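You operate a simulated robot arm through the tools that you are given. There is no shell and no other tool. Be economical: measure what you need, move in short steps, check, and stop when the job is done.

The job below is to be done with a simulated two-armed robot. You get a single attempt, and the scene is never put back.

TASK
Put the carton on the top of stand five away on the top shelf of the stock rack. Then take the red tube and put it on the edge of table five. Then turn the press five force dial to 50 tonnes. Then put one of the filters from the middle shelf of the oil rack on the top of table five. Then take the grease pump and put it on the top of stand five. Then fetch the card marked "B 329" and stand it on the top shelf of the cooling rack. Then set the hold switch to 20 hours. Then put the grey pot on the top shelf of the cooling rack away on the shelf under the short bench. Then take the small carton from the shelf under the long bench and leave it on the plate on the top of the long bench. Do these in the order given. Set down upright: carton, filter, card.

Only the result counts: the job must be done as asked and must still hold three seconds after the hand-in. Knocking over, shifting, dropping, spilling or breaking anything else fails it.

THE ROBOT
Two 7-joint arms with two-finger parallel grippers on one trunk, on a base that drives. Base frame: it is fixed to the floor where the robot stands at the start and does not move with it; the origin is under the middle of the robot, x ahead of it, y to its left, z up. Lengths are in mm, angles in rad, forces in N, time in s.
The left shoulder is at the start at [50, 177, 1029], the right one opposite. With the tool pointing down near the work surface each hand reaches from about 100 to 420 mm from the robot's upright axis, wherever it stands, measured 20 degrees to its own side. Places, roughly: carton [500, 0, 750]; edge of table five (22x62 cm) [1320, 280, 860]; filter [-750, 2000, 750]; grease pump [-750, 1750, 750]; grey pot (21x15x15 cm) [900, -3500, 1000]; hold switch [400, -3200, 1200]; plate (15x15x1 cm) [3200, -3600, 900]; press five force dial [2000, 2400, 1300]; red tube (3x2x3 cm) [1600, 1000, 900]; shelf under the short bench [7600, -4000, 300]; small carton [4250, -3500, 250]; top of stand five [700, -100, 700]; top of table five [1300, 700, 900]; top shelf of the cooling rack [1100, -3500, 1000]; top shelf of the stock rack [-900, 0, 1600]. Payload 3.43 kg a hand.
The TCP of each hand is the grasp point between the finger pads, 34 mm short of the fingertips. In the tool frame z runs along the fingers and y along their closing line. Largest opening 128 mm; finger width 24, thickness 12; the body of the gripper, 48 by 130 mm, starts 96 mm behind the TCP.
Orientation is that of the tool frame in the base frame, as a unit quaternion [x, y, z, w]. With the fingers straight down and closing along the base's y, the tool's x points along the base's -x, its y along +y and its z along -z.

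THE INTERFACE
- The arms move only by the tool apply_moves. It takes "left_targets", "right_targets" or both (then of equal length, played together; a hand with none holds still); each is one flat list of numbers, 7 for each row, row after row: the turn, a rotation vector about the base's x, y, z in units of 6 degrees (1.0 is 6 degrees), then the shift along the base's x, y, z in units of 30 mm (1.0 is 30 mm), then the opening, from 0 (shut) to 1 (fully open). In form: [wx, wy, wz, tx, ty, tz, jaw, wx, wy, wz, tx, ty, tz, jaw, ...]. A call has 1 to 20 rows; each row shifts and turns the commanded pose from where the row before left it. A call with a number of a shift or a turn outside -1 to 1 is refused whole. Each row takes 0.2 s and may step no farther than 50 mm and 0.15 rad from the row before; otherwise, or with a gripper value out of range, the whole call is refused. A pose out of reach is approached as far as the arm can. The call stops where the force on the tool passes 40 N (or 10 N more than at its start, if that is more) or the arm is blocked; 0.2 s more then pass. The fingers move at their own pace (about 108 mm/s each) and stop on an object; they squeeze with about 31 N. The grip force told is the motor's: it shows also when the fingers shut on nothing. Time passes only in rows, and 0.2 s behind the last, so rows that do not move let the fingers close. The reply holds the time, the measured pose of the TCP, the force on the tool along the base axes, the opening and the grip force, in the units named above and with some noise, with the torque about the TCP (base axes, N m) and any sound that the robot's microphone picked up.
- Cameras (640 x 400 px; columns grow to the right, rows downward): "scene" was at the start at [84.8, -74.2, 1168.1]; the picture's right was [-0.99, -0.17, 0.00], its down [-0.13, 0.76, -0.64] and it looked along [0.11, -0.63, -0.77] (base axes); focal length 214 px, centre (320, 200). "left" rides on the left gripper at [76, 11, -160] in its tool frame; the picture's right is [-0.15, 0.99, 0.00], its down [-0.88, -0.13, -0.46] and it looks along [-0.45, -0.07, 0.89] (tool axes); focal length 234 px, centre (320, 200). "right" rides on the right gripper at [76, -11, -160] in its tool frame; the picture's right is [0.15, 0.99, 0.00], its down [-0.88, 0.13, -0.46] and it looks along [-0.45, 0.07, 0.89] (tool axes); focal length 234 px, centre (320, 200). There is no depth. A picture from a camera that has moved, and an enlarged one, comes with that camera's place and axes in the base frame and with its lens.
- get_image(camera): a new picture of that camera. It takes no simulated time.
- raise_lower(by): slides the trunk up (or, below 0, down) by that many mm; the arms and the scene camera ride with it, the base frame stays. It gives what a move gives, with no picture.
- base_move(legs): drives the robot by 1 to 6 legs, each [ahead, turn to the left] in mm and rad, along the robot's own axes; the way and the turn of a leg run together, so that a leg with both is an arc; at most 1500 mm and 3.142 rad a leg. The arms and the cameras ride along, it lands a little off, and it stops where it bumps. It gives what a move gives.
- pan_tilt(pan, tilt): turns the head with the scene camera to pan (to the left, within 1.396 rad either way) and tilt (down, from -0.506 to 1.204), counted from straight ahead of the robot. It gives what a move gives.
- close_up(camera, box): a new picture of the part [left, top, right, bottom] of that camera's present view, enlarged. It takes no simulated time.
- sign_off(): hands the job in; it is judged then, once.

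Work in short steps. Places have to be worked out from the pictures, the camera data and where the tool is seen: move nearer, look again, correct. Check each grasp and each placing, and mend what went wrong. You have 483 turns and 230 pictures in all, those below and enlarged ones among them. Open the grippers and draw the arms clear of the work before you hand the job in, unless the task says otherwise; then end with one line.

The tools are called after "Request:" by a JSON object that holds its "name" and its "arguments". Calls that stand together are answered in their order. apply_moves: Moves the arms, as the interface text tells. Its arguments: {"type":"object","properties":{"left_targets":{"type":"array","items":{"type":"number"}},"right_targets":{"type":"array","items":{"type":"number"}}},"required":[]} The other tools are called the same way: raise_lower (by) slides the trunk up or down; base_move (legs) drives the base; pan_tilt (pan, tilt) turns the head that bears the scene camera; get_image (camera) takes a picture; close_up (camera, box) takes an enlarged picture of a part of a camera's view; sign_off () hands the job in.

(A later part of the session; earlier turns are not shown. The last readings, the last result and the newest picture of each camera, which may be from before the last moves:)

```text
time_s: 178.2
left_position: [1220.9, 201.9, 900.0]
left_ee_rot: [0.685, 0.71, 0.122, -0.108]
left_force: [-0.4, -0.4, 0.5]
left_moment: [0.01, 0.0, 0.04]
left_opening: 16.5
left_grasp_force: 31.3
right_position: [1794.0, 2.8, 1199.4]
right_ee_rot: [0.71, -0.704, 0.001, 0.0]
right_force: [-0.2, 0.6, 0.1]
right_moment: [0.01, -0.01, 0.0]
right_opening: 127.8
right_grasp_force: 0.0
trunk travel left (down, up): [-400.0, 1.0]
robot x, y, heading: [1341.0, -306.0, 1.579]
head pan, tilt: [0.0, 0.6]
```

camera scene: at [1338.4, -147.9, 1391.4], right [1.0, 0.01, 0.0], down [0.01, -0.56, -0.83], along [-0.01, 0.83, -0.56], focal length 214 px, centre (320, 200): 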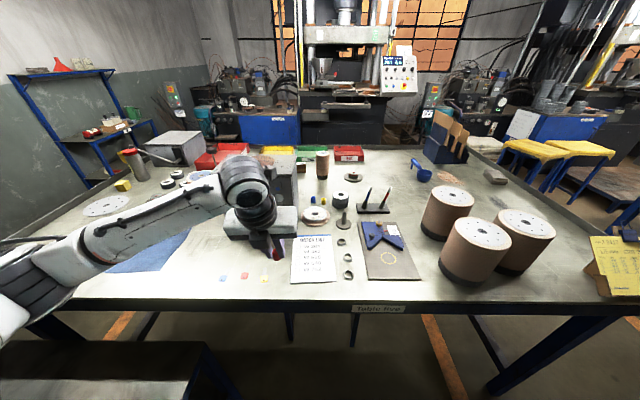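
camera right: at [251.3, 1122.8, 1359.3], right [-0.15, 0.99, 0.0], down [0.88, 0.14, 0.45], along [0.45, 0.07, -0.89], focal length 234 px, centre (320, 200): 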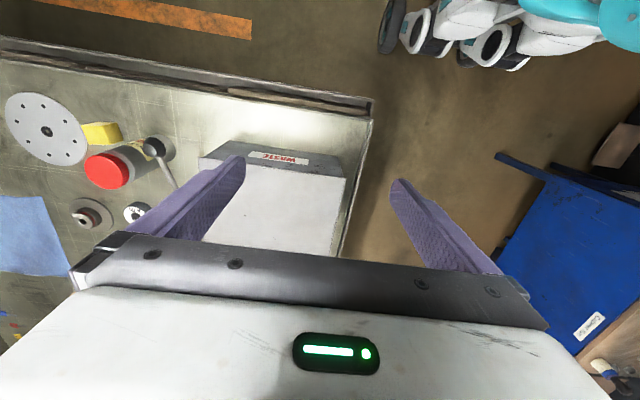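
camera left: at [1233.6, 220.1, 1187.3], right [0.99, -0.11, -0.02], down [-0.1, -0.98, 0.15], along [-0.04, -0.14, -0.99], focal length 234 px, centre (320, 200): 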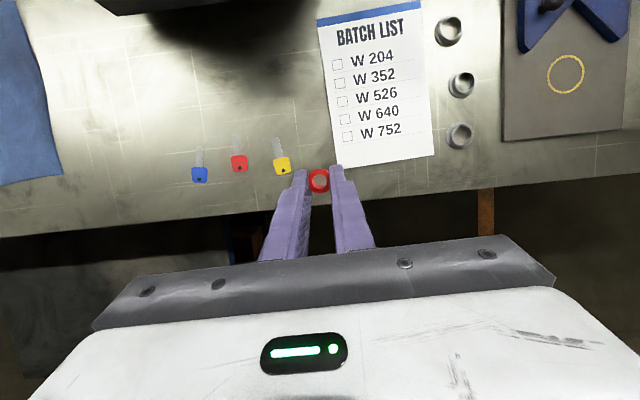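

Still free. Continuing down in small steps.

Request:
{"name": "apply_moves", "arguments": {"left_targets": [0, 0, 0, 0, 0, -0.07, 0, 0, 0, 0, 0, 0, -0.07, 0, 0, 0, 0, 0, 0, 0, 0]}}

Request:
{"name": "close_up", "arguments": {"camera": "scene", "box": [240, 250, 320, 300]}}

```text
time_s: 179.0
left_position: [1220.9, 201.5, 900.3]
left_ee_rot: [0.684, 0.71, 0.125, -0.11]
left_force: [-2.9, -1.7, 15.9]
left_moment: [0.03, 0.13, 0.02]
left_opening: 16.7
left_grasp_force: 30.6
right_position: [1794.3, 2.7, 1200.0]
right_ee_rot: [0.71, -0.704, -0.001, 0.0]
right_force: [-0.3, -0.2, 0.1]
right_moment: [0.02, 0.0, -0.01]
right_opening: 128.1
right_grasp_force: 0.1
trunk travel left (down, up): [-400.0, 1.0]
robot x, y, heading: [1341.1, -305.3, 1.579]
head pan, tilt: [0.0, 0.6]
```

```text
8.00 times, centred on (280, 275) of scene
camera zoom: at [1339.1, -149.7, 1391.8], right [1.0, 0.01, 0.0], down [0.01, -0.56, -0.83], along [-0.01, 0.83, -0.56], focal length 1716 px, centre (640, -400)
```

zoom: 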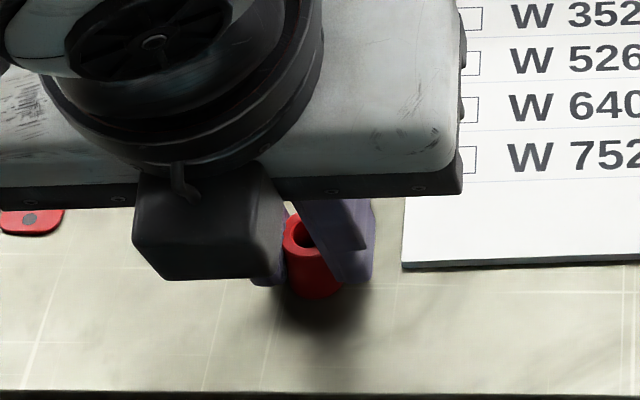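

Contact (16 N). I relieve 3 mm, open, and lift away.

Request:
{"name": "apply_moves", "arguments": {"left_targets": [0, 0, 0, 0, 0, 0.1, 0, 0, 0, 0, 0, 0, 0, 0.2, 0, 0, 0, 0, 0, 0, 0.35, 0, 0, 0, 0, 0, 0, 0.35, 0, 0, 0, 0, 0, 1, 0.35, 0, 0, 0, 0, 0, 1, 0.35, 0, 0, 0, 0, 0, 1, 0.35, 0, 0, 0, 0, 0, 1, 0.35]}}

Request:
{"name": "close_up", "arguments": {"camera": "left", "box": [200, 100, 440, 250]}}

```text
time_s: 180.8
left_position: [1221.2, 201.6, 1020.7]
left_ee_rot: [0.685, 0.71, 0.121, -0.109]
left_force: [0.5, 0.7, -0.4]
left_moment: [0.0, 0.0, 0.02]
left_opening: 44.8
left_grasp_force: 0.1
right_position: [1793.6, 3.6, 1200.4]
right_ee_rot: [0.71, -0.704, 0.0, 0.001]
right_force: [0.1, 0.4, -0.8]
right_moment: [-0.01, 0.01, 0.03]
right_opening: 128.0
right_grasp_force: 0.1
trunk travel left (down, up): [-400.0, 1.0]
robot x, y, heading: [1339.5, -308.3, 1.578]
head pan, tilt: [0.0, 0.6]
```

```text
2.67 times, centred on (320, 175) of left
camera zoom: at [1227.9, 221.3, 1196.5], right [0.99, -0.11, -0.02], down [-0.1, -0.98, 0.15], along [-0.04, -0.14, -0.99], focal length 624 px, centre (320, 267)
```

zoom: 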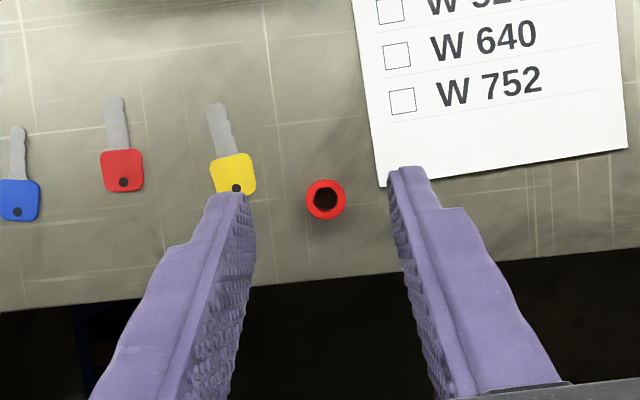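

Tube stands well. Next, press five's dial; I zoom to see the panel from here.

Request:
{"name": "close_up", "arguments": {"camera": "scene", "box": [370, 35, 434, 99]}}

```text
6.25 times, centred on (402, 67) of scene
camera zoom: at [1339.1, -148.1, 1391.3], right [1.0, 0.01, 0.0], down [0.0, -0.56, -0.83], along [-0.01, 0.83, -0.56], focal length 1340 px, centre (-192, 1031)
```

zoom: 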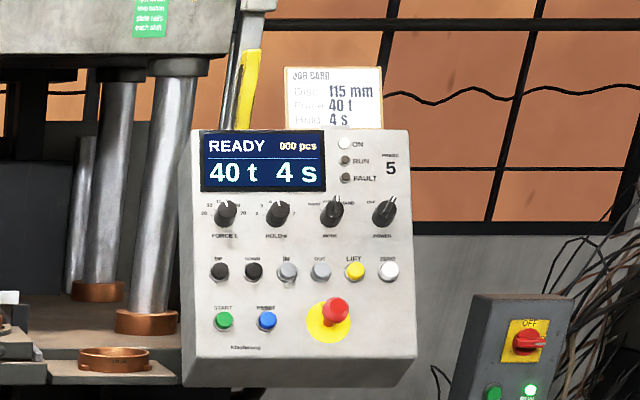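

Display reads 40 t with the FORCE dial leftmost. I go back round the table: first to the corner, checking heading.

Request:
{"name": "base_move", "arguments": {"legs": [[-290, 0], [0, -1.578], [-1370, 0], [0, 1.571]]}}

```text
time_s: 196.9
left_position: [-173.5, -141.6, 1021.1]
left_ee_rot: [0.668, 0.726, 0.119, -0.111]
left_force: [-0.1, 0.3, -0.1]
left_moment: [0.0, -0.01, -0.01]
left_opening: 45.0
left_grasp_force: 0.1
right_position: [408.1, -311.1, 1199.2]
right_ee_rot: [0.727, -0.686, 0.001, 0.001]
right_force: [-0.9, -0.8, -0.1]
right_moment: [-0.01, 0.03, -0.01]
right_opening: 128.1
right_grasp_force: 0.0
trunk travel left (down, up): [-400.0, 1.0]
robot x, y, heading: [-35.0, -644.6, 1.632]
head pan, tilt: [0.0, 0.6]
```

I straighten, drive to y≈1600 and turn to face +x.

Request:
{"name": "base_move", "arguments": {"legs": [[0, -0.061], [1500, 0], [740, 0], [0, -1.571]]}}

Request:
{"name": "pan_tilt", "arguments": {"pan": 0.3, "tilt": 0.3}}

Request:
{"name": "get_image", "arguments": {"camera": "scene"}}

```text
time_s: 212.4
left_position: [550.2, 1717.7, 1021.3]
left_ee_rot: [0.987, -0.009, 0.162, 0.014]
left_force: [-0.4, -0.1, -0.3]
left_moment: [0.0, 0.03, -0.01]
left_opening: 44.8
left_grasp_force: 0.1
right_position: [323.9, 1157.3, 1199.4]
right_ee_rot: [0.022, 1.0, 0.0, -0.001]
right_force: [0.9, 0.2, -0.2]
right_moment: [-0.01, 0.0, 0.02]
right_opening: 127.8
right_grasp_force: 0.1
trunk travel left (down, up): [-400.0, 1.0]
robot x, y, heading: [39.2, 1627.8, -0.049]
head pan, tilt: [0.0, 0.6]
```

```text
time_s: 213.2
left_position: [551.4, 1717.9, 1021.3]
left_ee_rot: [0.987, -0.009, 0.162, 0.014]
left_force: [0.6, -1.1, -0.6]
left_moment: [0.02, 0.01, -0.01]
left_opening: 44.6
left_grasp_force: 0.2
right_position: [324.7, 1156.7, 1199.7]
right_ee_rot: [0.022, 1.0, 0.001, -0.001]
right_force: [0.2, -0.3, 0.3]
right_moment: [-0.01, -0.02, 0.01]
right_opening: 128.0
right_grasp_force: 0.0
trunk travel left (down, up): [-400.0, 1.0]
robot x, y, heading: [38.3, 1624.4, -0.042]
head pan, tilt: [0.3, 0.3]
```

```text
170 pictures are left
camera scene: at [198.9, 1649.2, 1418.8], right [0.25, -0.97, 0.0], down [-0.29, -0.07, -0.96], along [0.92, 0.24, -0.3], focal length 214 px, centre (320, 200)
```

scene: 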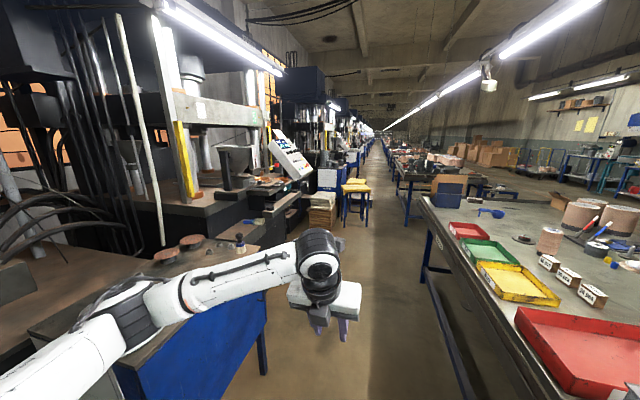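

The left elbow sticks out toward the cabinet. I fold the left hand back to point ahead at z≈1220, also needed for the dial.

Request:
{"name": "apply_moves", "arguments": {"left_targets": [0, -1, 0, -0.1, 0.1, 0.55, 0.4, 0, -1, 0, -0.1, 0.1, 0.55, 0.4, 0, -1, 0, -0.1, 0.1, 0.55, 0.4, 0, -1, 0, -0.1, 0.1, 0.55, 0.4, 0, -1, 0, -0.1, 0.1, 0.55, 0.4, 0, -1, 0, -0.1, 0.1, 0.55, 0.4, 0, -1, 0, -0.1, 0.1, 0.55, 0.4, 0, -1, 0, -0.1, 0.1, 0.55, 0.4, 0, -1, 0, -0.1, 0.1, 0.55, 0.4, 0, -1, 0, -0.1, 0.1, 0.55, 0.4, 0, -1, 0, -0.1, 0.1, 0.55, 0.4, 0, -1, 0, -0.1, 0.1, 0.55, 0.4]}}

Request:
{"name": "get_image", "arguments": {"camera": "scene"}}

```text
time_s: 215.8
left_position: [529.4, 1745.6, 1219.2]
left_ee_rot: [0.701, -0.015, 0.713, 0.006]
left_force: [-0.3, 0.8, 0.9]
left_moment: [0.01, 0.02, -0.01]
left_opening: 51.0
left_grasp_force: 0.0
left hand out of reach, approached as far as the arm can: row 10, 11, 12
right_position: [324.3, 1155.6, 1198.7]
right_ee_rot: [0.022, 1.0, 0.0, -0.001]
right_force: [0.6, 0.0, 0.2]
right_moment: [-0.01, 0.05, 0.04]
right_opening: 127.9
right_grasp_force: 0.2
trunk travel left (down, up): [-400.0, 1.0]
robot x, y, heading: [37.5, 1627.8, -0.046]
head pan, tilt: [0.3, 0.3]
```

```text
169 pictures are left
camera scene: at [198.9, 1649.3, 1418.8], right [0.25, -0.97, 0.0], down [-0.29, -0.07, -0.96], along [0.92, 0.24, -0.3], focal length 214 px, centre (320, 200)
```

scene: 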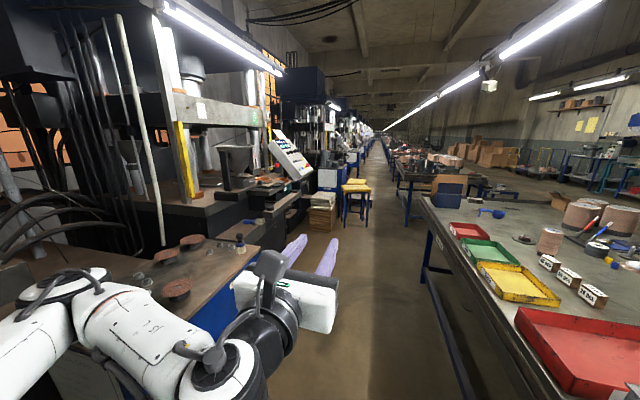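

Elbow is now higher. I drive to x≈2120, turn left to face press five.

Request:
{"name": "base_move", "arguments": {"legs": [[1200, 0], [0, 0.046], [885, 0], [0, 1.571]]}}

Request:
{"name": "pan_tilt", "arguments": {"pan": 0, "tilt": 0.2}}

Request:
{"name": "get_image", "arguments": {"camera": "scene"}}

Request:
{"name": "get_image", "arguments": {"camera": "left"}}

```text
time_s: 230.5
left_position: [2002.9, 2053.2, 1220.0]
left_ee_rot: [-0.496, -0.497, -0.496, 0.511]
left_force: [0.5, -0.4, 0.4]
left_moment: [0.01, 0.03, 0.02]
left_opening: 51.2
left_grasp_force: 0.1
right_position: [2602.1, 1875.1, 1200.7]
right_ee_rot: [0.709, -0.706, 0.001, 0.0]
right_force: [0.0, 0.6, 0.2]
right_moment: [0.02, -0.02, 0.0]
right_opening: 127.9
right_grasp_force: 0.1
trunk travel left (down, up): [-400.0, 1.0]
robot x, y, heading: [2147.4, 1565.1, 1.575]
head pan, tilt: [0.3, 0.3]
```

```text
time_s: 231.3
left_position: [2003.3, 2053.7, 1219.2]
left_ee_rot: [-0.495, -0.498, -0.495, 0.511]
left_force: [-0.6, 0.3, -0.7]
left_moment: [0.02, 0.01, 0.01]
left_opening: 51.0
left_grasp_force: 0.0
right_position: [2601.3, 1875.7, 1199.2]
right_ee_rot: [0.709, -0.705, 0.0, 0.001]
right_force: [0.3, -0.1, -0.5]
right_moment: [0.0, 0.02, -0.01]
right_opening: 128.0
right_grasp_force: 0.1
trunk travel left (down, up): [-400.0, 1.0]
robot x, y, heading: [2146.3, 1565.8, 1.574]
head pan, tilt: [0.0, 0.201]
```

```text
168 pictures are left
camera scene: at [2146.4, 1730.3, 1428.1], right [1.0, 0.01, 0.0], down [0.0, -0.2, -0.98], along [-0.01, 0.98, -0.2], focal length 214 px, centre (320, 200)
```

scene: 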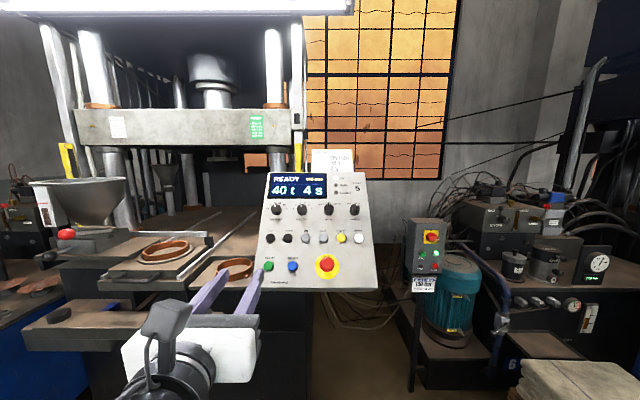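

```text
167 pictures are left
camera left: at [2019.2, 1891.7, 1292.4], right [0.99, 0.02, -0.16], down [-0.13, -0.45, -0.88], along [-0.09, 0.89, -0.44], focal length 234 px, centre (320, 200)
```

left: 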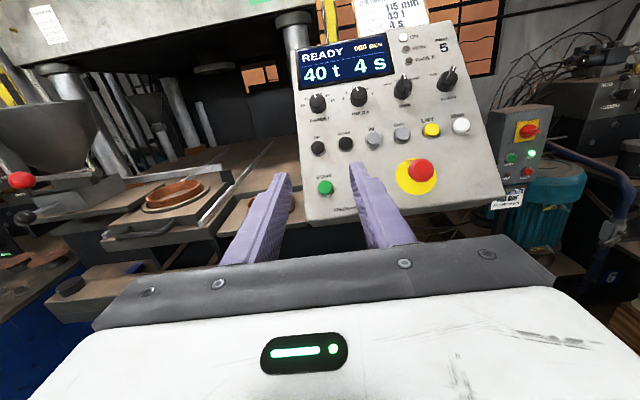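

I zoom in on the panel and its dial scale in both views.

Request:
{"name": "close_up", "arguments": {"camera": "scene", "box": [256, 165, 384, 245]}}

Request:
{"name": "close_up", "arguments": {"camera": "left", "box": [280, 60, 440, 160]}}

```text
5.00 times, centred on (320, 205) of scene
camera zoom: at [2146.4, 1730.3, 1428.1], right [1.0, 0.01, 0.0], down [0.0, -0.2, -0.98], along [-0.01, 0.98, -0.2], focal length 1072 px, centre (320, 175)
```

zoom: 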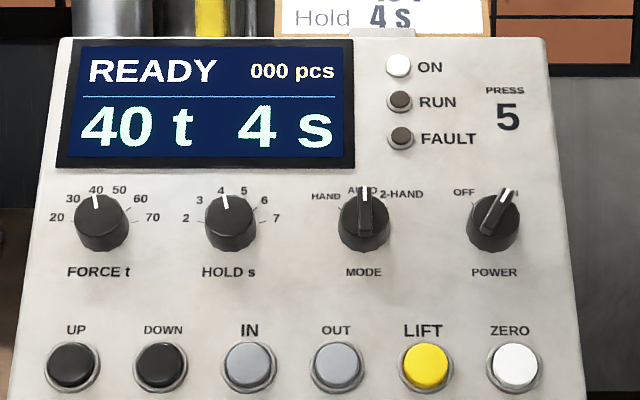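

```text
4.00 times, centred on (360, 110) of left
camera zoom: at [2019.2, 1891.7, 1292.4], right [0.99, 0.02, -0.16], down [-0.13, -0.45, -0.88], along [-0.09, 0.89, -0.44], focal length 937 px, centre (160, 560)
```

zoom: 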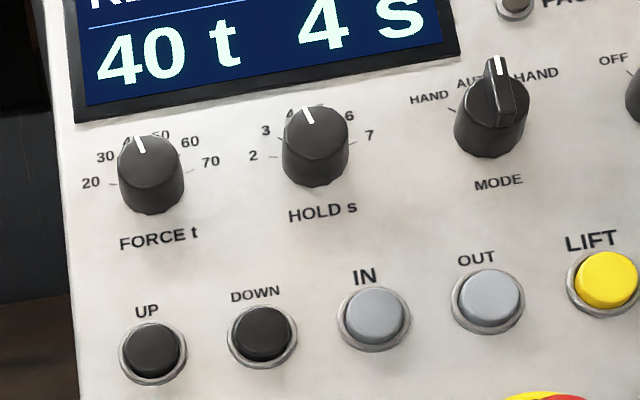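

The FORCE dial cap is at about [1998, 2400, 1261], panel normal tilted 38° up toward me. I drive 200 mm nearer and bring the hand to a standoff aligned with the normal.

Request:
{"name": "base_move", "arguments": {"legs": [[200, 0]]}}

Request:
{"name": "apply_moves", "arguments": {"left_targets": [-0.905, 0, 0, 0, 0.3, 0.47, 0.5, -0.905, 0, 0, 0, 0.3, 0.47, 0.5, -0.905, 0, 0, 0, 0.3, 0.47, 0.5, -0.905, 0, 0, 0, 0.3, 0.47, 0.5, -0.905, 0, 0, 0, 0.3, 0.47, 0.5, -0.905, 0, 0, 0, 0.3, 0.47, 0.5, -0.905, 0, 0, 0, 0.3, 0.47, 0.5]}}

Request:
{"name": "get_image", "arguments": {"camera": "left"}}

Request:
{"name": "get_image", "arguments": {"camera": "scene"}}

```text
time_s: 232.8
left_position: [2002.8, 2249.0, 1218.6]
left_ee_rot: [-0.496, -0.498, -0.496, 0.51]
left_force: [-0.5, 0.8, -0.4]
left_moment: [-0.02, -0.02, 0.0]
left_opening: 51.2
left_grasp_force: 0.1
right_position: [2601.2, 2069.2, 1198.0]
right_ee_rot: [0.707, -0.707, 0.0, 0.0]
right_force: [0.7, 0.7, -0.7]
right_moment: [0.0, 0.01, 0.01]
right_opening: 128.2
right_grasp_force: 0.1
trunk travel left (down, up): [-400.0, 1.0]
robot x, y, heading: [2141.7, 1764.0, 1.572]
head pan, tilt: [0.0, 0.201]
```

```text
time_s: 234.4
left_position: [2003.2, 2311.8, 1318.0]
left_ee_rot: [0.636, 0.632, 0.306, -0.32]
left_force: [-0.1, -0.7, 0.0]
left_moment: [0.05, 0.01, -0.02]
left_opening: 63.9
left_grasp_force: 0.0
right_position: [2602.8, 2069.1, 1198.7]
right_ee_rot: [0.707, -0.707, 0.001, 0.001]
right_force: [0.7, 0.3, -0.5]
right_moment: [-0.02, 0.02, 0.02]
right_opening: 128.2
right_grasp_force: 0.0
trunk travel left (down, up): [-400.0, 1.0]
robot x, y, heading: [2145.0, 1762.0, 1.573]
head pan, tilt: [0.0, 0.201]
```

```text
164 pictures are left
camera left: at [2019.0, 2229.7, 1474.6], right [0.99, -0.08, -0.14], down [-0.13, -0.9, -0.42], along [-0.09, 0.43, -0.9], focal length 234 px, centre (320, 200)
```

left: 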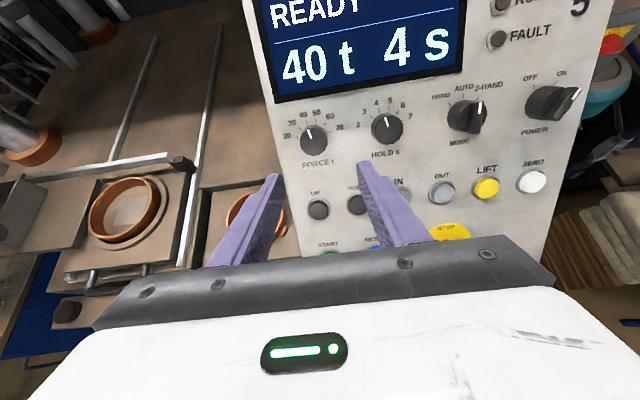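

```text
163 pictures are left
camera scene: at [2146.6, 1925.3, 1428.0], right [1.0, 0.0, 0.0], down [0.0, -0.2, -0.98], along [0.0, 0.98, -0.2], focal length 214 px, centre (320, 200)
```

scene: 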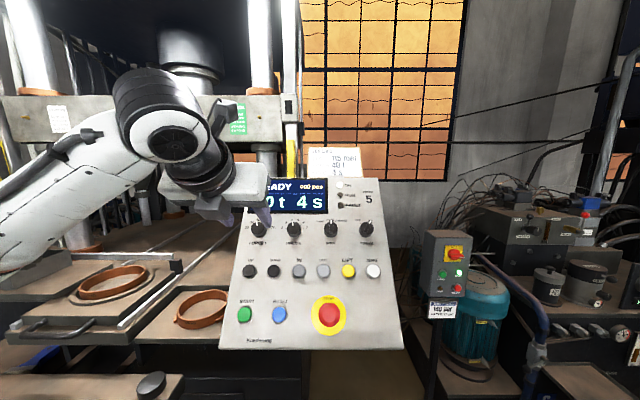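

The hand's axis must shift 8 mm in −x and 13 mm up the slope. I correct that and advance 55 mm along the axis.

Request:
{"name": "apply_moves", "arguments": {"left_targets": [0, 0, 0, -0.27, 0.27, 0.33, 0.5, 0, 0, 0, 0, 0.72, -0.57, 0.5, 0, 0, 0, 0, 0.72, -0.57, 0.5]}}

Request:
{"name": "get_image", "arguments": {"camera": "left"}}

Request:
{"name": "close_up", "arguments": {"camera": "scene", "box": [200, 160, 328, 240]}}

```text
time_s: 235.2
left_position: [1995.2, 2363.6, 1293.0]
left_ee_rot: [0.636, 0.632, 0.307, -0.32]
left_force: [-0.2, -0.4, 0.5]
left_moment: [-0.03, 0.02, 0.0]
left_opening: 63.9
left_grasp_force: 0.0
right_position: [2601.5, 2068.9, 1199.7]
right_ee_rot: [0.708, -0.706, 0.001, 0.001]
right_force: [-0.5, -0.4, -0.2]
right_moment: [-0.05, 0.0, 0.0]
right_opening: 128.2
right_grasp_force: 0.0
trunk travel left (down, up): [-400.0, 1.0]
robot x, y, heading: [2148.4, 1758.9, 1.57]
head pan, tilt: [0.0, 0.201]
```

```text
162 pictures are left
camera left: at [2010.3, 2281.5, 1450.1], right [0.99, -0.08, -0.14], down [-0.13, -0.9, -0.42], along [-0.09, 0.43, -0.9], focal length 234 px, centre (320, 200)
```

left: 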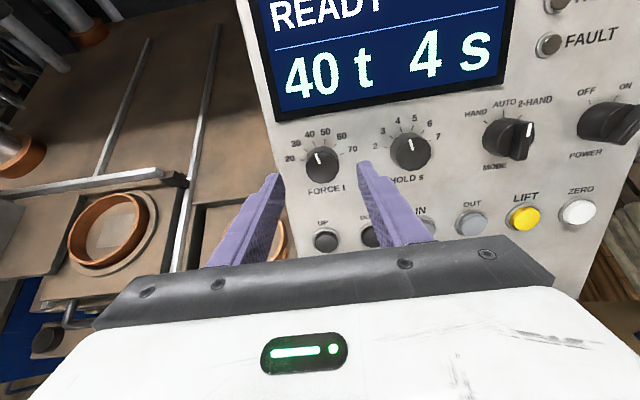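

```text
5.00 times, centred on (264, 200) of scene
camera zoom: at [2146.1, 1925.5, 1428.1], right [1.0, 0.0, 0.0], down [0.0, -0.2, -0.98], along [0.0, 0.98, -0.2], focal length 1072 px, centre (600, 200)
```

zoom: 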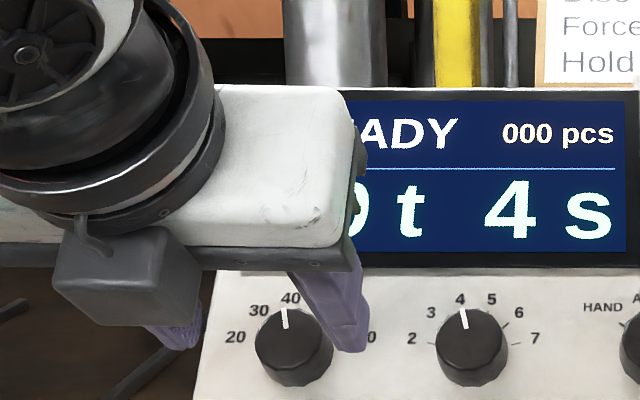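

Lateral alignment is good; about 6 mm up-slope correction needed. I correct and advance 15 mm, then check.

Request:
{"name": "apply_moves", "arguments": {"left_targets": [0, 0, 0, 0, 0.12, 0.16, 0.5, 0, 0, 0, 0, 0.39, -0.31, 0.5]}}

Request:
{"name": "close_up", "arguments": {"camera": "left", "box": [240, 110, 400, 210]}}

Request:
{"name": "close_up", "arguments": {"camera": "scene", "box": [200, 160, 328, 240]}}

```text
time_s: 235.8
left_position: [1996.1, 2377.2, 1288.6]
left_ee_rot: [0.635, 0.632, 0.306, -0.321]
left_force: [-0.5, 0.5, -0.3]
left_moment: [0.0, -0.04, 0.01]
left_opening: 64.0
left_grasp_force: 0.0
right_position: [2601.2, 2069.6, 1199.1]
right_ee_rot: [0.708, -0.706, 0.001, 0.0]
right_force: [0.3, 0.4, 0.5]
right_moment: [-0.04, -0.04, 0.01]
right_opening: 128.1
right_grasp_force: 0.1
trunk travel left (down, up): [-400.0, 1.0]
robot x, y, heading: [2144.2, 1762.3, 1.577]
head pan, tilt: [0.0, 0.201]
```

```text
4.00 times, centred on (320, 160) of left
camera zoom: at [2011.4, 2296.0, 1445.7], right [0.99, -0.08, -0.14], down [-0.13, -0.9, -0.42], along [-0.09, 0.43, -0.9], focal length 937 px, centre (320, 360)
```

zoom: 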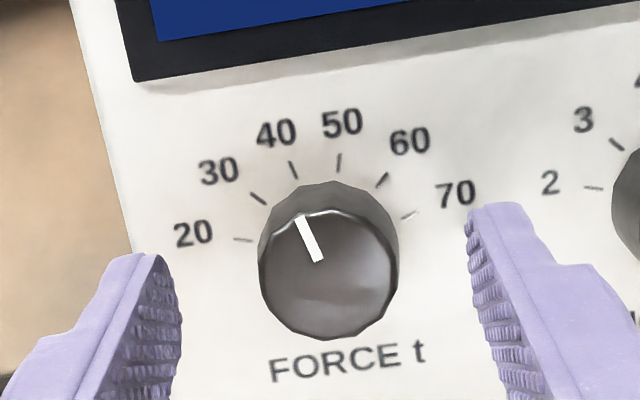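

```text
5.00 times, centred on (264, 200) of scene
camera zoom: at [2146.2, 1925.6, 1428.0], right [1.0, 0.0, 0.0], down [0.0, -0.2, -0.98], along [0.0, 0.98, -0.2], focal length 1072 px, centre (600, 200)
```

zoom: 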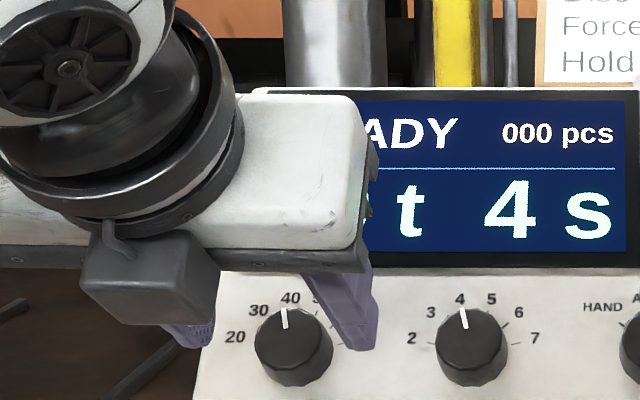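

The knob is centred laterally and about 5 mm down-slope of the axis. I correct and advance another 15 mm.

Request:
{"name": "apply_moves", "arguments": {"left_targets": [0, 0, 0, 0.03, -0.1, -0.13, 0.5, 0, 0, 0, 0, 0.39, -0.31, 0.5]}}

Request:
{"name": "close_up", "arguments": {"camera": "left", "box": [240, 110, 400, 210]}}

Request:
{"name": "close_up", "arguments": {"camera": "scene", "box": [220, 190, 316, 250]}}

```text
time_s: 236.4
left_position: [1996.8, 2384.9, 1275.8]
left_ee_rot: [0.634, 0.633, 0.306, -0.322]
left_force: [0.8, -0.6, 0.0]
left_moment: [0.01, 0.0, -0.02]
left_opening: 64.1
left_grasp_force: 0.0
right_position: [2601.1, 2069.5, 1199.8]
right_ee_rot: [0.707, -0.707, 0.001, 0.001]
right_force: [0.2, -0.5, 0.4]
right_moment: [0.01, 0.02, -0.03]
right_opening: 127.7
right_grasp_force: 0.0
trunk travel left (down, up): [-400.0, 1.0]
robot x, y, heading: [2139.0, 1764.2, 1.573]
head pan, tilt: [0.0, 0.201]
```

```text
4.00 times, centred on (320, 160) of left
camera zoom: at [2011.9, 2303.4, 1432.8], right [0.99, -0.08, -0.14], down [-0.13, -0.9, -0.42], along [-0.09, 0.43, -0.9], focal length 937 px, centre (320, 360)
```

zoom: 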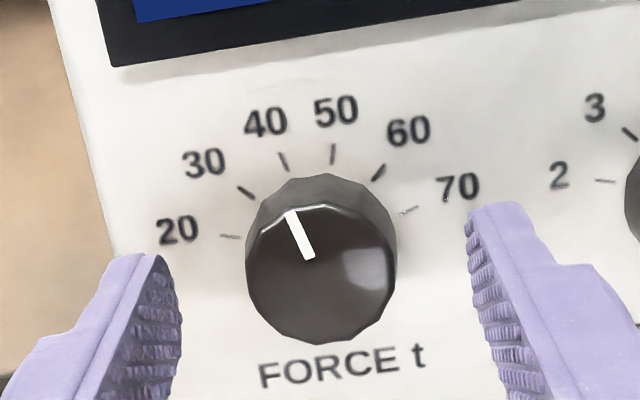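

```text
6.67 times, centred on (268, 220) of scene
camera zoom: at [2146.2, 1925.5, 1428.1], right [1.0, 0.0, 0.0], down [0.0, -0.2, -0.98], along [0.0, 0.98, -0.2], focal length 1430 px, centre (667, 67)
```

zoom: 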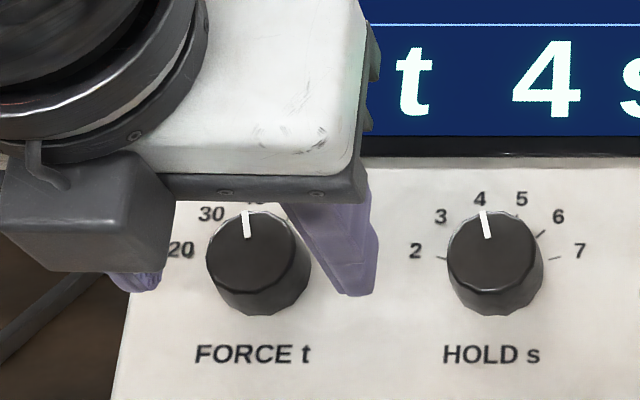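

Fingertips now reach past the knob's cap. I advance 9 mm more and close.

Request:
{"name": "apply_moves", "arguments": {"left_targets": [0, 0, 0, 0, 0.235, -0.185, 0.5, 0, 0, 0, 0, 0, 0, 0, 0, 0, 0, 0, 0, 0, 0, 0, 0, 0, 0, 0, 0, 0]}}

Request:
{"name": "close_up", "arguments": {"camera": "left", "box": [240, 110, 400, 210]}}

Request:
{"name": "close_up", "arguments": {"camera": "scene", "box": [220, 190, 316, 250]}}

```text
time_s: 237.4
left_position: [1996.5, 2393.2, 1271.6]
left_ee_rot: [0.635, 0.632, 0.308, -0.321]
left_force: [1.5, -0.1, 2.5]
left_moment: [-0.04, -0.06, -0.04]
left_opening: 33.1
left_grasp_force: 45.4
right_position: [2601.9, 2067.8, 1199.5]
right_ee_rot: [0.708, -0.706, 0.001, 0.0]
right_force: [0.1, 0.0, 0.1]
right_moment: [0.03, -0.01, -0.03]
right_opening: 128.1
right_grasp_force: 0.0
trunk travel left (down, up): [-400.0, 1.0]
robot x, y, heading: [2145.6, 1761.0, 1.576]
head pan, tilt: [0.0, 0.201]
```

```text
4.00 times, centred on (320, 160) of left
camera zoom: at [2012.5, 2310.8, 1427.2], right [0.99, -0.08, -0.14], down [-0.13, -0.9, -0.42], along [-0.09, 0.44, -0.9], focal length 937 px, centre (320, 360)
```

zoom: 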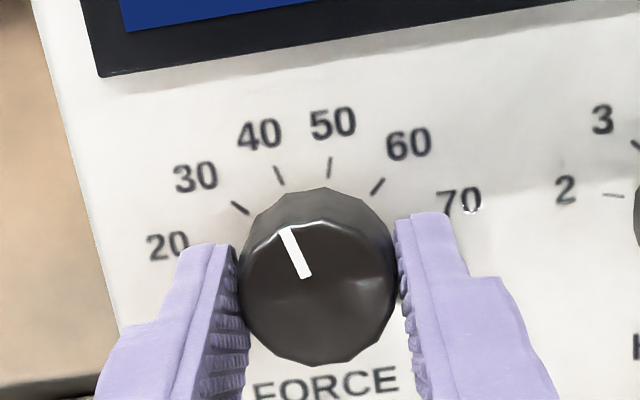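

```text
6.67 times, centred on (268, 220) of scene
camera zoom: at [2146.6, 1924.9, 1428.2], right [1.0, 0.0, 0.0], down [0.0, -0.2, -0.98], along [0.0, 0.98, -0.2], focal length 1430 px, centre (667, 67)
```

zoom: 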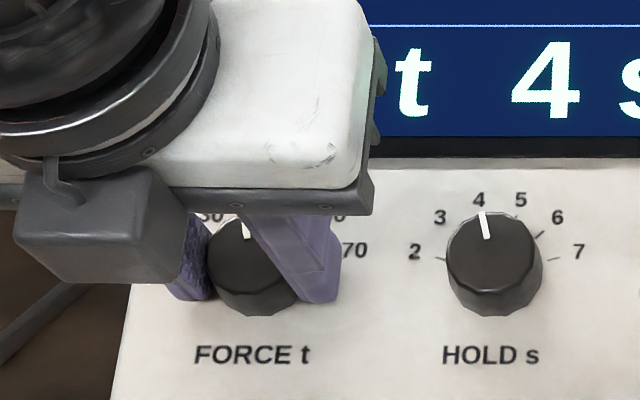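

Knob gripped at 33 mm. I turn it clockwise about the tool axis by 32°.

Request:
{"name": "apply_moves", "arguments": {"left_targets": [0, 0.7, -0.55, 0, 0, 0, 0, 0, 0.7, -0.55, 0, 0, 0, 0, 0, 0.7, -0.55, 0, 0, 0, 0, 0, 0.7, -0.55, 0, 0, 0, 0, 0, 0.7, -0.55, 0, 0, 0, 0, 0, 0.7, -0.55, 0, 0, 0, 0, 0, 0, 0, 0, 0, 0, 0]}}

Request:
{"name": "close_up", "arguments": {"camera": "left", "box": [220, 60, 420, 210]}}

Request:
{"name": "get_image", "arguments": {"camera": "scene"}}

```text
time_s: 239.1
left_position: [1996.7, 2392.4, 1270.3]
left_ee_rot: [0.785, 0.428, 0.213, -0.394]
left_force: [-1.0, -4.2, 3.3]
left_moment: [0.04, -0.07, -0.2]
left_opening: 32.9
left_grasp_force: 44.8
right_position: [2601.4, 2068.2, 1199.1]
right_ee_rot: [0.708, -0.706, 0.0, 0.0]
right_force: [-0.4, 0.1, 0.3]
right_moment: [-0.02, -0.01, 0.01]
right_opening: 128.2
right_grasp_force: 0.1
trunk travel left (down, up): [-400.0, 1.0]
robot x, y, heading: [2142.4, 1757.9, 1.569]
head pan, tilt: [0.0, 0.201]
```

```text
2.67 times, centred on (320, 135) of left
camera zoom: at [2048.8, 2299.0, 1412.7], right [0.75, -0.39, -0.53], down [-0.58, -0.77, -0.26], along [-0.31, 0.51, -0.81], focal length 624 px, centre (320, 373)
```

zoom: 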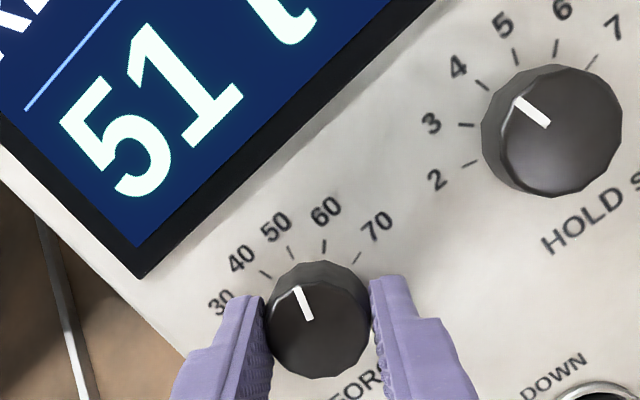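

```text
153 pictures are left
camera scene: at [2146.0, 1924.1, 1428.3], right [1.0, 0.0, 0.0], down [0.0, -0.2, -0.98], along [0.0, 0.98, -0.2], focal length 214 px, centre (320, 200)
```

scene: 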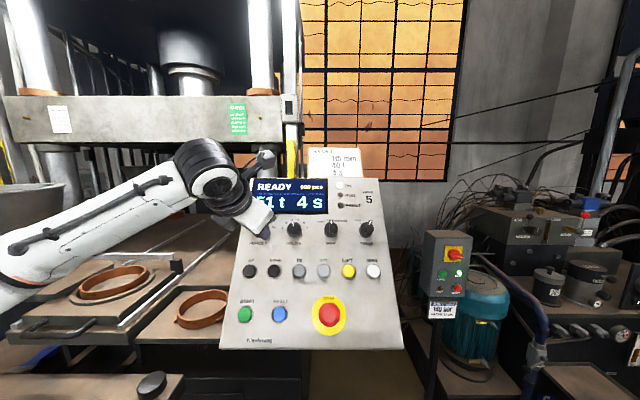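

Reads 51 t; about 3° per tonne, so I turn back 3°.

Request:
{"name": "apply_moves", "arguments": {"left_targets": [0, -0.385, 0.303, 0, 0, 0, 0, 0, 0, 0, 0, 0, 0, 0, 0, 0, 0, 0, 0, 0, 0]}}

Request:
{"name": "close_up", "arguments": {"camera": "left", "box": [220, 60, 420, 210]}}

```text
time_s: 239.8
left_position: [1996.2, 2393.3, 1270.0]
left_ee_rot: [0.773, 0.45, 0.222, -0.389]
left_force: [-1.8, -4.8, 6.8]
left_moment: [-0.84, 0.42, 0.57]
left_opening: 32.9
left_grasp_force: 44.9
right_position: [2602.7, 2067.2, 1199.4]
right_ee_rot: [0.708, -0.707, 0.001, 0.0]
right_force: [0.1, 0.1, -0.1]
right_moment: [-0.02, 0.03, 0.0]
right_opening: 127.8
right_grasp_force: 0.1
trunk travel left (down, up): [-400.0, 1.0]
robot x, y, heading: [2144.2, 1763.3, 1.573]
head pan, tilt: [0.0, 0.201]
```

```text
2.67 times, centred on (320, 135) of left
camera zoom: at [2045.8, 2300.6, 1414.8], right [0.79, -0.37, -0.5], down [-0.55, -0.79, -0.28], along [-0.29, 0.5, -0.82], focal length 624 px, centre (320, 373)
```

zoom: 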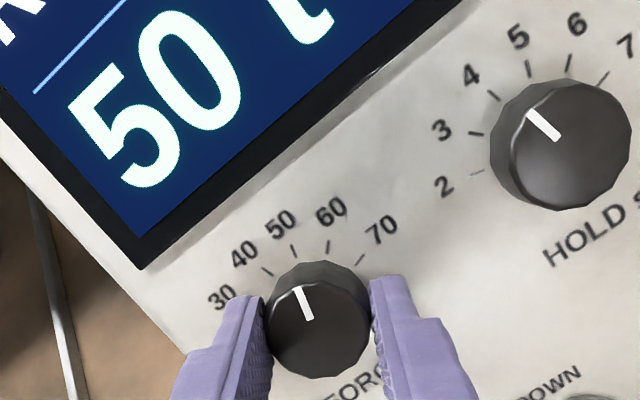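

Reads 50 t. I open the fingers and back off along the axis.

Request:
{"name": "apply_moves", "arguments": {"left_targets": [0, 0, 0, 0, 0, 0, 0.4, 0, 0, 0, 0, 0, 0, 0.5, 0, 0, 0, 0, 0, 0, 0.5, 0, 0, 0, 0, -0.75, 0.6, 0.5, 0, 0, 0, 0, -0.75, 0.6, 0.5, 0, 0, 0, 0, -0.75, 0.6, 0.5]}}

Request:
{"name": "close_up", "arguments": {"camera": "scene", "box": [220, 170, 348, 250]}}

```text
time_s: 241.2
left_position: [1999.0, 2326.8, 1325.1]
left_ee_rot: [0.773, 0.45, 0.221, -0.389]
left_force: [0.6, -1.1, 0.4]
left_moment: [0.01, 0.02, 0.0]
left_opening: 64.0
left_grasp_force: 0.0
right_position: [2603.0, 2068.1, 1199.6]
right_ee_rot: [0.707, -0.707, 0.0, 0.0]
right_force: [0.5, 0.8, 0.0]
right_moment: [0.03, -0.03, 0.03]
right_opening: 128.1
right_grasp_force: 0.0
trunk travel left (down, up): [-400.0, 1.0]
robot x, y, heading: [2146.7, 1758.6, 1.574]
head pan, tilt: [0.0, 0.201]
```

```text
5.00 times, centred on (284, 210) of scene
camera zoom: at [2146.3, 1924.5, 1428.2], right [1.0, 0.0, 0.0], down [0.0, -0.2, -0.98], along [0.0, 0.98, -0.2], focal length 1072 px, centre (500, 150)
```

zoom: 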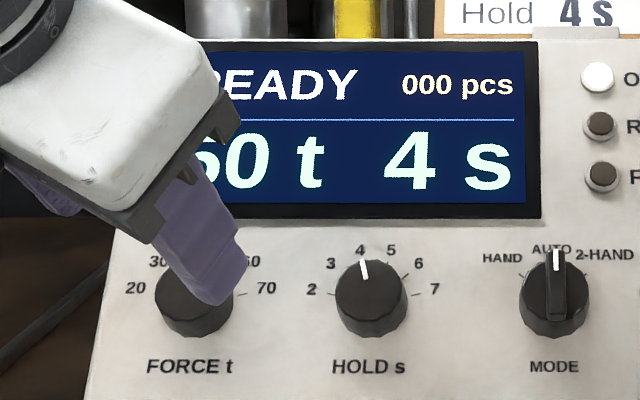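

Dial holds 50 t. I undo the roll and level the hand, then back off.

Request:
{"name": "apply_moves", "arguments": {"left_targets": [0, -0.77, 0.606, 0, -0.5, 0, 0.6, 0, -0.77, 0.606, 0, -0.5, 0, 0.6, 0, -0.77, 0.606, 0, -0.5, 0, 0.6, 0, -0.77, 0.606, 0, -0.5, -0.2, 0.6, 0, -0.77, 0.606, 0, -0.5, -0.2, 0.6, 0.9, 0, 0, 0, -0.2, -0.4, 0.6, 0.9, 0, 0, 0, -0.2, -0.4, 0.6, 0.9, 0, 0, 0, -0.2, -0.4, 0.6, 0.9, 0, 0, 0, -0.2, -0.4, 0.6, 0.9, 0, 0, 0, -0.2, -0.4, 0.6, 0.9, 0, 0, 0, -0.2, -0.4, 0.6, 0.9, 0, 0, 0, -0.2, -0.4, 0.6]}}

Request:
{"name": "base_move", "arguments": {"legs": [[-200, 0]]}}

Request:
{"name": "close_up", "arguments": {"camera": "scene", "box": [220, 150, 412, 270]}}

```text
time_s: 243.8
left_position: [2015.3, 2242.1, 1236.2]
left_ee_rot: [-0.495, -0.5, -0.497, 0.509]
left_force: [0.2, 0.1, 0.0]
left_moment: [-0.02, -0.02, -0.02]
left_opening: 77.0
left_grasp_force: 0.0
left hand out of reach, approached as far as the arm can: row 10, 11, 12
right_position: [2603.1, 2068.9, 1200.2]
right_ee_rot: [0.708, -0.707, 0.0, 0.001]
right_force: [0.1, 0.4, 0.3]
right_moment: [0.02, 0.02, -0.02]
right_opening: 127.8
right_grasp_force: 0.0
trunk travel left (down, up): [-400.0, 1.0]
robot x, y, heading: [2147.8, 1757.9, 1.566]
head pan, tilt: [0.0, 0.201]
```

```text
time_s: 245.4
left_position: [2018.1, 2045.3, 1235.9]
left_ee_rot: [-0.496, -0.5, -0.497, 0.508]
left_force: [-0.5, 0.2, -0.1]
left_moment: [0.02, 0.01, 0.03]
left_opening: 77.1
left_grasp_force: 0.0
right_position: [2604.2, 1869.3, 1199.6]
right_ee_rot: [-0.706, 0.708, 0.0, -0.001]
right_force: [1.2, 0.2, 1.1]
right_moment: [0.02, -0.02, 0.01]
right_opening: 128.0
right_grasp_force: 0.0
trunk travel left (down, up): [-400.0, 1.0]
robot x, y, heading: [2144.3, 1565.2, 1.566]
head pan, tilt: [0.0, 0.201]
```

```text
3.33 times, centred on (316, 210) of scene
camera zoom: at [2147.0, 1728.1, 1428.2], right [1.0, 0.0, 0.0], down [0.0, -0.2, -0.98], along [0.0, 0.98, -0.2], focal length 715 px, centre (333, 167)
```

zoom: 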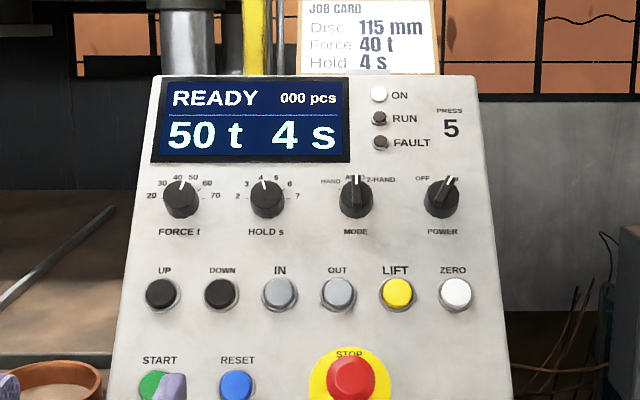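

50 t confirmed. I turn to face +x, reverse to x≈100 and turn left toward the oil rack.

Request:
{"name": "base_move", "arguments": {"legs": [[0, -1.566], [-1500, 0], [-545, 0]]}}

Request:
{"name": "base_move", "arguments": {"legs": [[0, 1.571]]}}

Request:
{"name": "pan_tilt", "arguments": {"pan": 1.2, "tilt": 0.5}}

Request:
{"name": "get_image", "arguments": {"camera": "scene"}}

```text
time_s: 259.4
left_position: [585.2, 1701.5, 1235.1]
left_ee_rot: [0.704, -0.001, 0.71, -0.004]
left_force: [-0.4, 0.6, 0.2]
left_moment: [0.0, 0.01, 0.0]
left_opening: 76.9
left_grasp_force: 0.0
right_position: [405.2, 1116.2, 1198.9]
right_ee_rot: [0.006, 1.0, 0.0, 0.0]
right_force: [-0.8, -0.1, 0.0]
right_moment: [0.02, 0.02, 0.02]
right_opening: 127.9
right_grasp_force: 0.1
trunk travel left (down, up): [-400.0, 1.0]
robot x, y, heading: [108.0, 1578.4, -0.011]
head pan, tilt: [0.0, 0.201]
```

```text
time_s: 263.6
left_position: [-21.6, 2059.7, 1236.5]
left_ee_rot: [-0.497, -0.499, -0.498, 0.507]
left_force: [0.2, 0.4, 0.0]
left_moment: [0.02, 0.03, -0.05]
left_opening: 76.7
left_grasp_force: 0.0
right_position: [564.1, 1882.8, 1199.2]
right_ee_rot: [-0.705, 0.709, 0.0, -0.001]
right_force: [-0.6, -0.3, 0.7]
right_moment: [0.01, 0.01, -0.05]
right_opening: 128.1
right_grasp_force: 0.1
trunk travel left (down, up): [-400.0, 1.0]
robot x, y, heading: [103.0, 1579.2, 1.561]
head pan, tilt: [0.0, 0.201]
```

```text
time_s: 265.0
left_position: [-22.1, 2059.7, 1235.3]
left_ee_rot: [-0.497, -0.498, -0.498, 0.507]
left_force: [-0.7, 0.1, 0.1]
left_moment: [0.04, -0.03, 0.0]
left_opening: 76.8
left_grasp_force: 0.0
right_position: [562.6, 1883.0, 1199.4]
right_ee_rot: [-0.706, 0.708, -0.001, 0.0]
right_force: [-1.2, -0.4, -0.4]
right_moment: [-0.02, 0.01, -0.01]
right_opening: 127.9
right_grasp_force: 0.1
trunk travel left (down, up): [-400.0, 1.0]
robot x, y, heading: [106.0, 1579.4, 1.564]
head pan, tilt: [1.201, 0.499]
```

```text
149 pictures are left
camera scene: at [20.8, 1683.2, 1400.4], right [0.37, 0.93, 0.0], down [0.44, -0.18, -0.88], along [-0.82, 0.32, -0.48], focal length 214 px, centre (320, 200)
```

scene: 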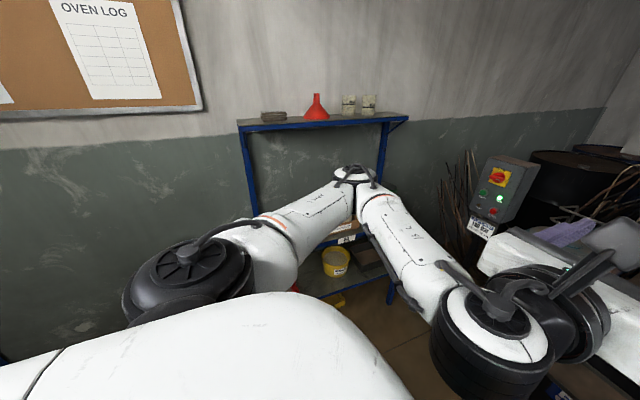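

I finish turning to face the rack and look.

Request:
{"name": "base_move", "arguments": {"legs": [[0, 1.577]]}}

Request:
{"name": "pan_tilt", "arguments": {"pan": -0.2, "tilt": 0.6}}

Request:
{"name": "get_image", "arguments": {"camera": "scene"}}

Request:
{"name": "get_image", "arguments": {"camera": "left"}}

```text
time_s: 269.2
left_position: [-382.4, 1466.7, 1235.1]
left_ee_rot: [-0.008, -0.704, -0.003, 0.71]
left_force: [-0.5, 0.2, 0.2]
left_moment: [0.01, 0.01, -0.01]
left_opening: 76.7
left_grasp_force: 0.0
right_position: [-188.6, 2046.2, 1199.7]
right_ee_rot: [1.0, -0.016, 0.0, -0.001]
right_force: [-0.3, 0.4, -1.4]
right_moment: [-0.05, 0.02, 0.04]
right_opening: 127.8
right_grasp_force: 0.1
trunk travel left (down, up): [-400.0, 1.0]
robot x, y, heading: [106.4, 1576.6, 3.104]
head pan, tilt: [1.201, 0.499]
```

```text
time_s: 270.7
left_position: [-381.6, 1467.5, 1236.9]
left_ee_rot: [-0.008, -0.705, -0.004, 0.71]
left_force: [0.1, 1.0, -1.1]
left_moment: [0.03, 0.0, 0.0]
left_opening: 76.8
left_grasp_force: 0.1
right_position: [-188.4, 2046.2, 1199.1]
right_ee_rot: [1.0, -0.016, 0.001, 0.0]
right_force: [0.3, 0.2, 0.1]
right_moment: [0.01, -0.01, 0.0]
right_opening: 128.1
right_grasp_force: 0.2
trunk travel left (down, up): [-400.0, 1.0]
robot x, y, heading: [102.5, 1579.0, 3.109]
head pan, tilt: [-0.201, 0.6]
```

```text
148 pictures are left
camera scene: at [-51.0, 1602.6, 1391.3], right [0.23, 0.97, 0.0], down [0.55, -0.13, -0.83], along [-0.8, 0.19, -0.56], focal length 214 px, centre (320, 200)
```

scene: 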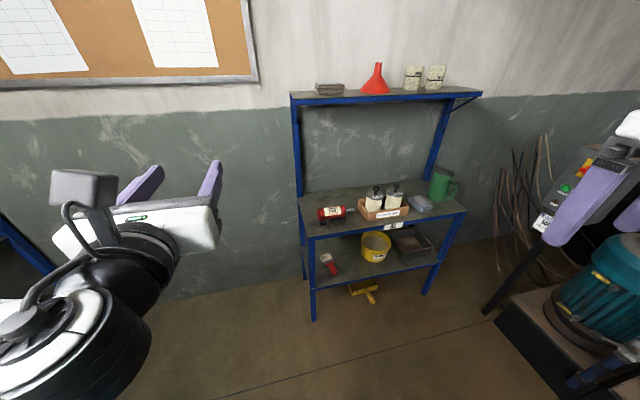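

```text
147 pictures are left
camera left: at [-220.8, 1475.2, 1310.0], right [0.02, 0.99, -0.15], down [0.45, -0.14, -0.88], along [-0.9, -0.05, -0.44], focal length 234 px, centre (320, 200)
```

left: 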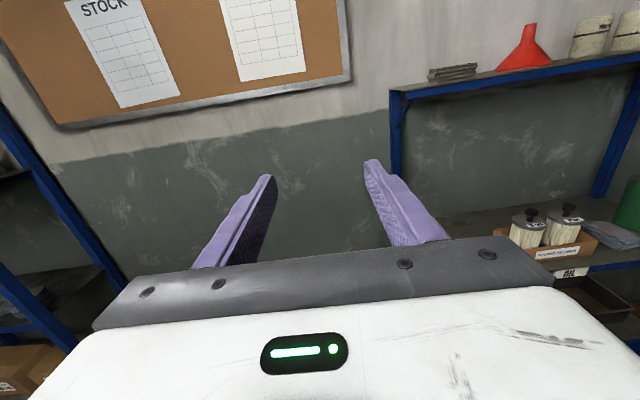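

Request:
{"name": "close_up", "arguments": {"camera": "scene", "box": [290, 150, 482, 270]}}

```text
3.33 times, centred on (386, 210) of scene
camera zoom: at [-51.0, 1602.6, 1391.3], right [0.23, 0.97, 0.0], down [0.55, -0.13, -0.83], along [-0.8, 0.19, -0.56], focal length 715 px, centre (100, 167)
```

zoom: 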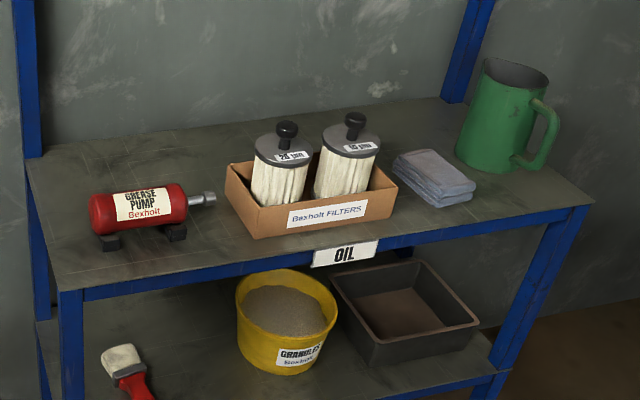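

Two filters stand in a carton on the middle shelf, the pump at left. I'll use the right hand for the filter; first I fold the left hand to point down and closer.

Request:
{"name": "apply_moves", "arguments": {"left_targets": [0, -1, 0, 0.2, -0.2, 0, 1, 0, -1, 0, 0.2, -0.2, 0, 1, 0, -1, 0, 0.2, -0.2, 0, 1, 0, -1, 0, 0.2, -0.2, 0, 1, 0, -1, 0, 0.2, -0.2, 0, 1, 0, -1, 0, 0.2, -0.2, 0, 1, 0, -1, 0, 0.2, -0.2, 0, 1, 0, -1, 0, 0.2, -0.2, 0, 1, 0, -1, 0, 0.2, -0.2, 0, 1, 0, -1, 0, 0.2, -0.2, 0, 1, 0, -1, 0, 0.2, -0.2, 0, 1, 0, -1, 0, 0.2, -0.2, 0, 1, 0, -1, 0, 0.2, -0.2, 0, 1, 0, -1, 0, 0.2, -0.2, 0, 1, 0, -1, 0, 0.2, -0.2, 0, 1]}}

```text
time_s: 273.9
left_position: [-295.7, 1379.5, 1237.0]
left_ee_rot: [0.003, 1.0, 0.008, -0.004]
left_force: [0.7, -0.1, 0.3]
left_moment: [0.02, 0.01, 0.02]
left_opening: 128.1
left_grasp_force: 0.1
left hand out of reach, approached as far as the arm can: row 1
right_position: [-188.7, 2045.0, 1199.6]
right_ee_rot: [1.0, -0.017, 0.0, -0.001]
right_force: [-0.3, 0.3, 0.4]
right_moment: [0.01, 0.0, 0.01]
right_opening: 128.1
right_grasp_force: 0.0
trunk travel left (down, up): [-400.0, 1.0]
robot x, y, heading: [104.5, 1582.2, 3.107]
head pan, tilt: [-0.201, 0.6]
```

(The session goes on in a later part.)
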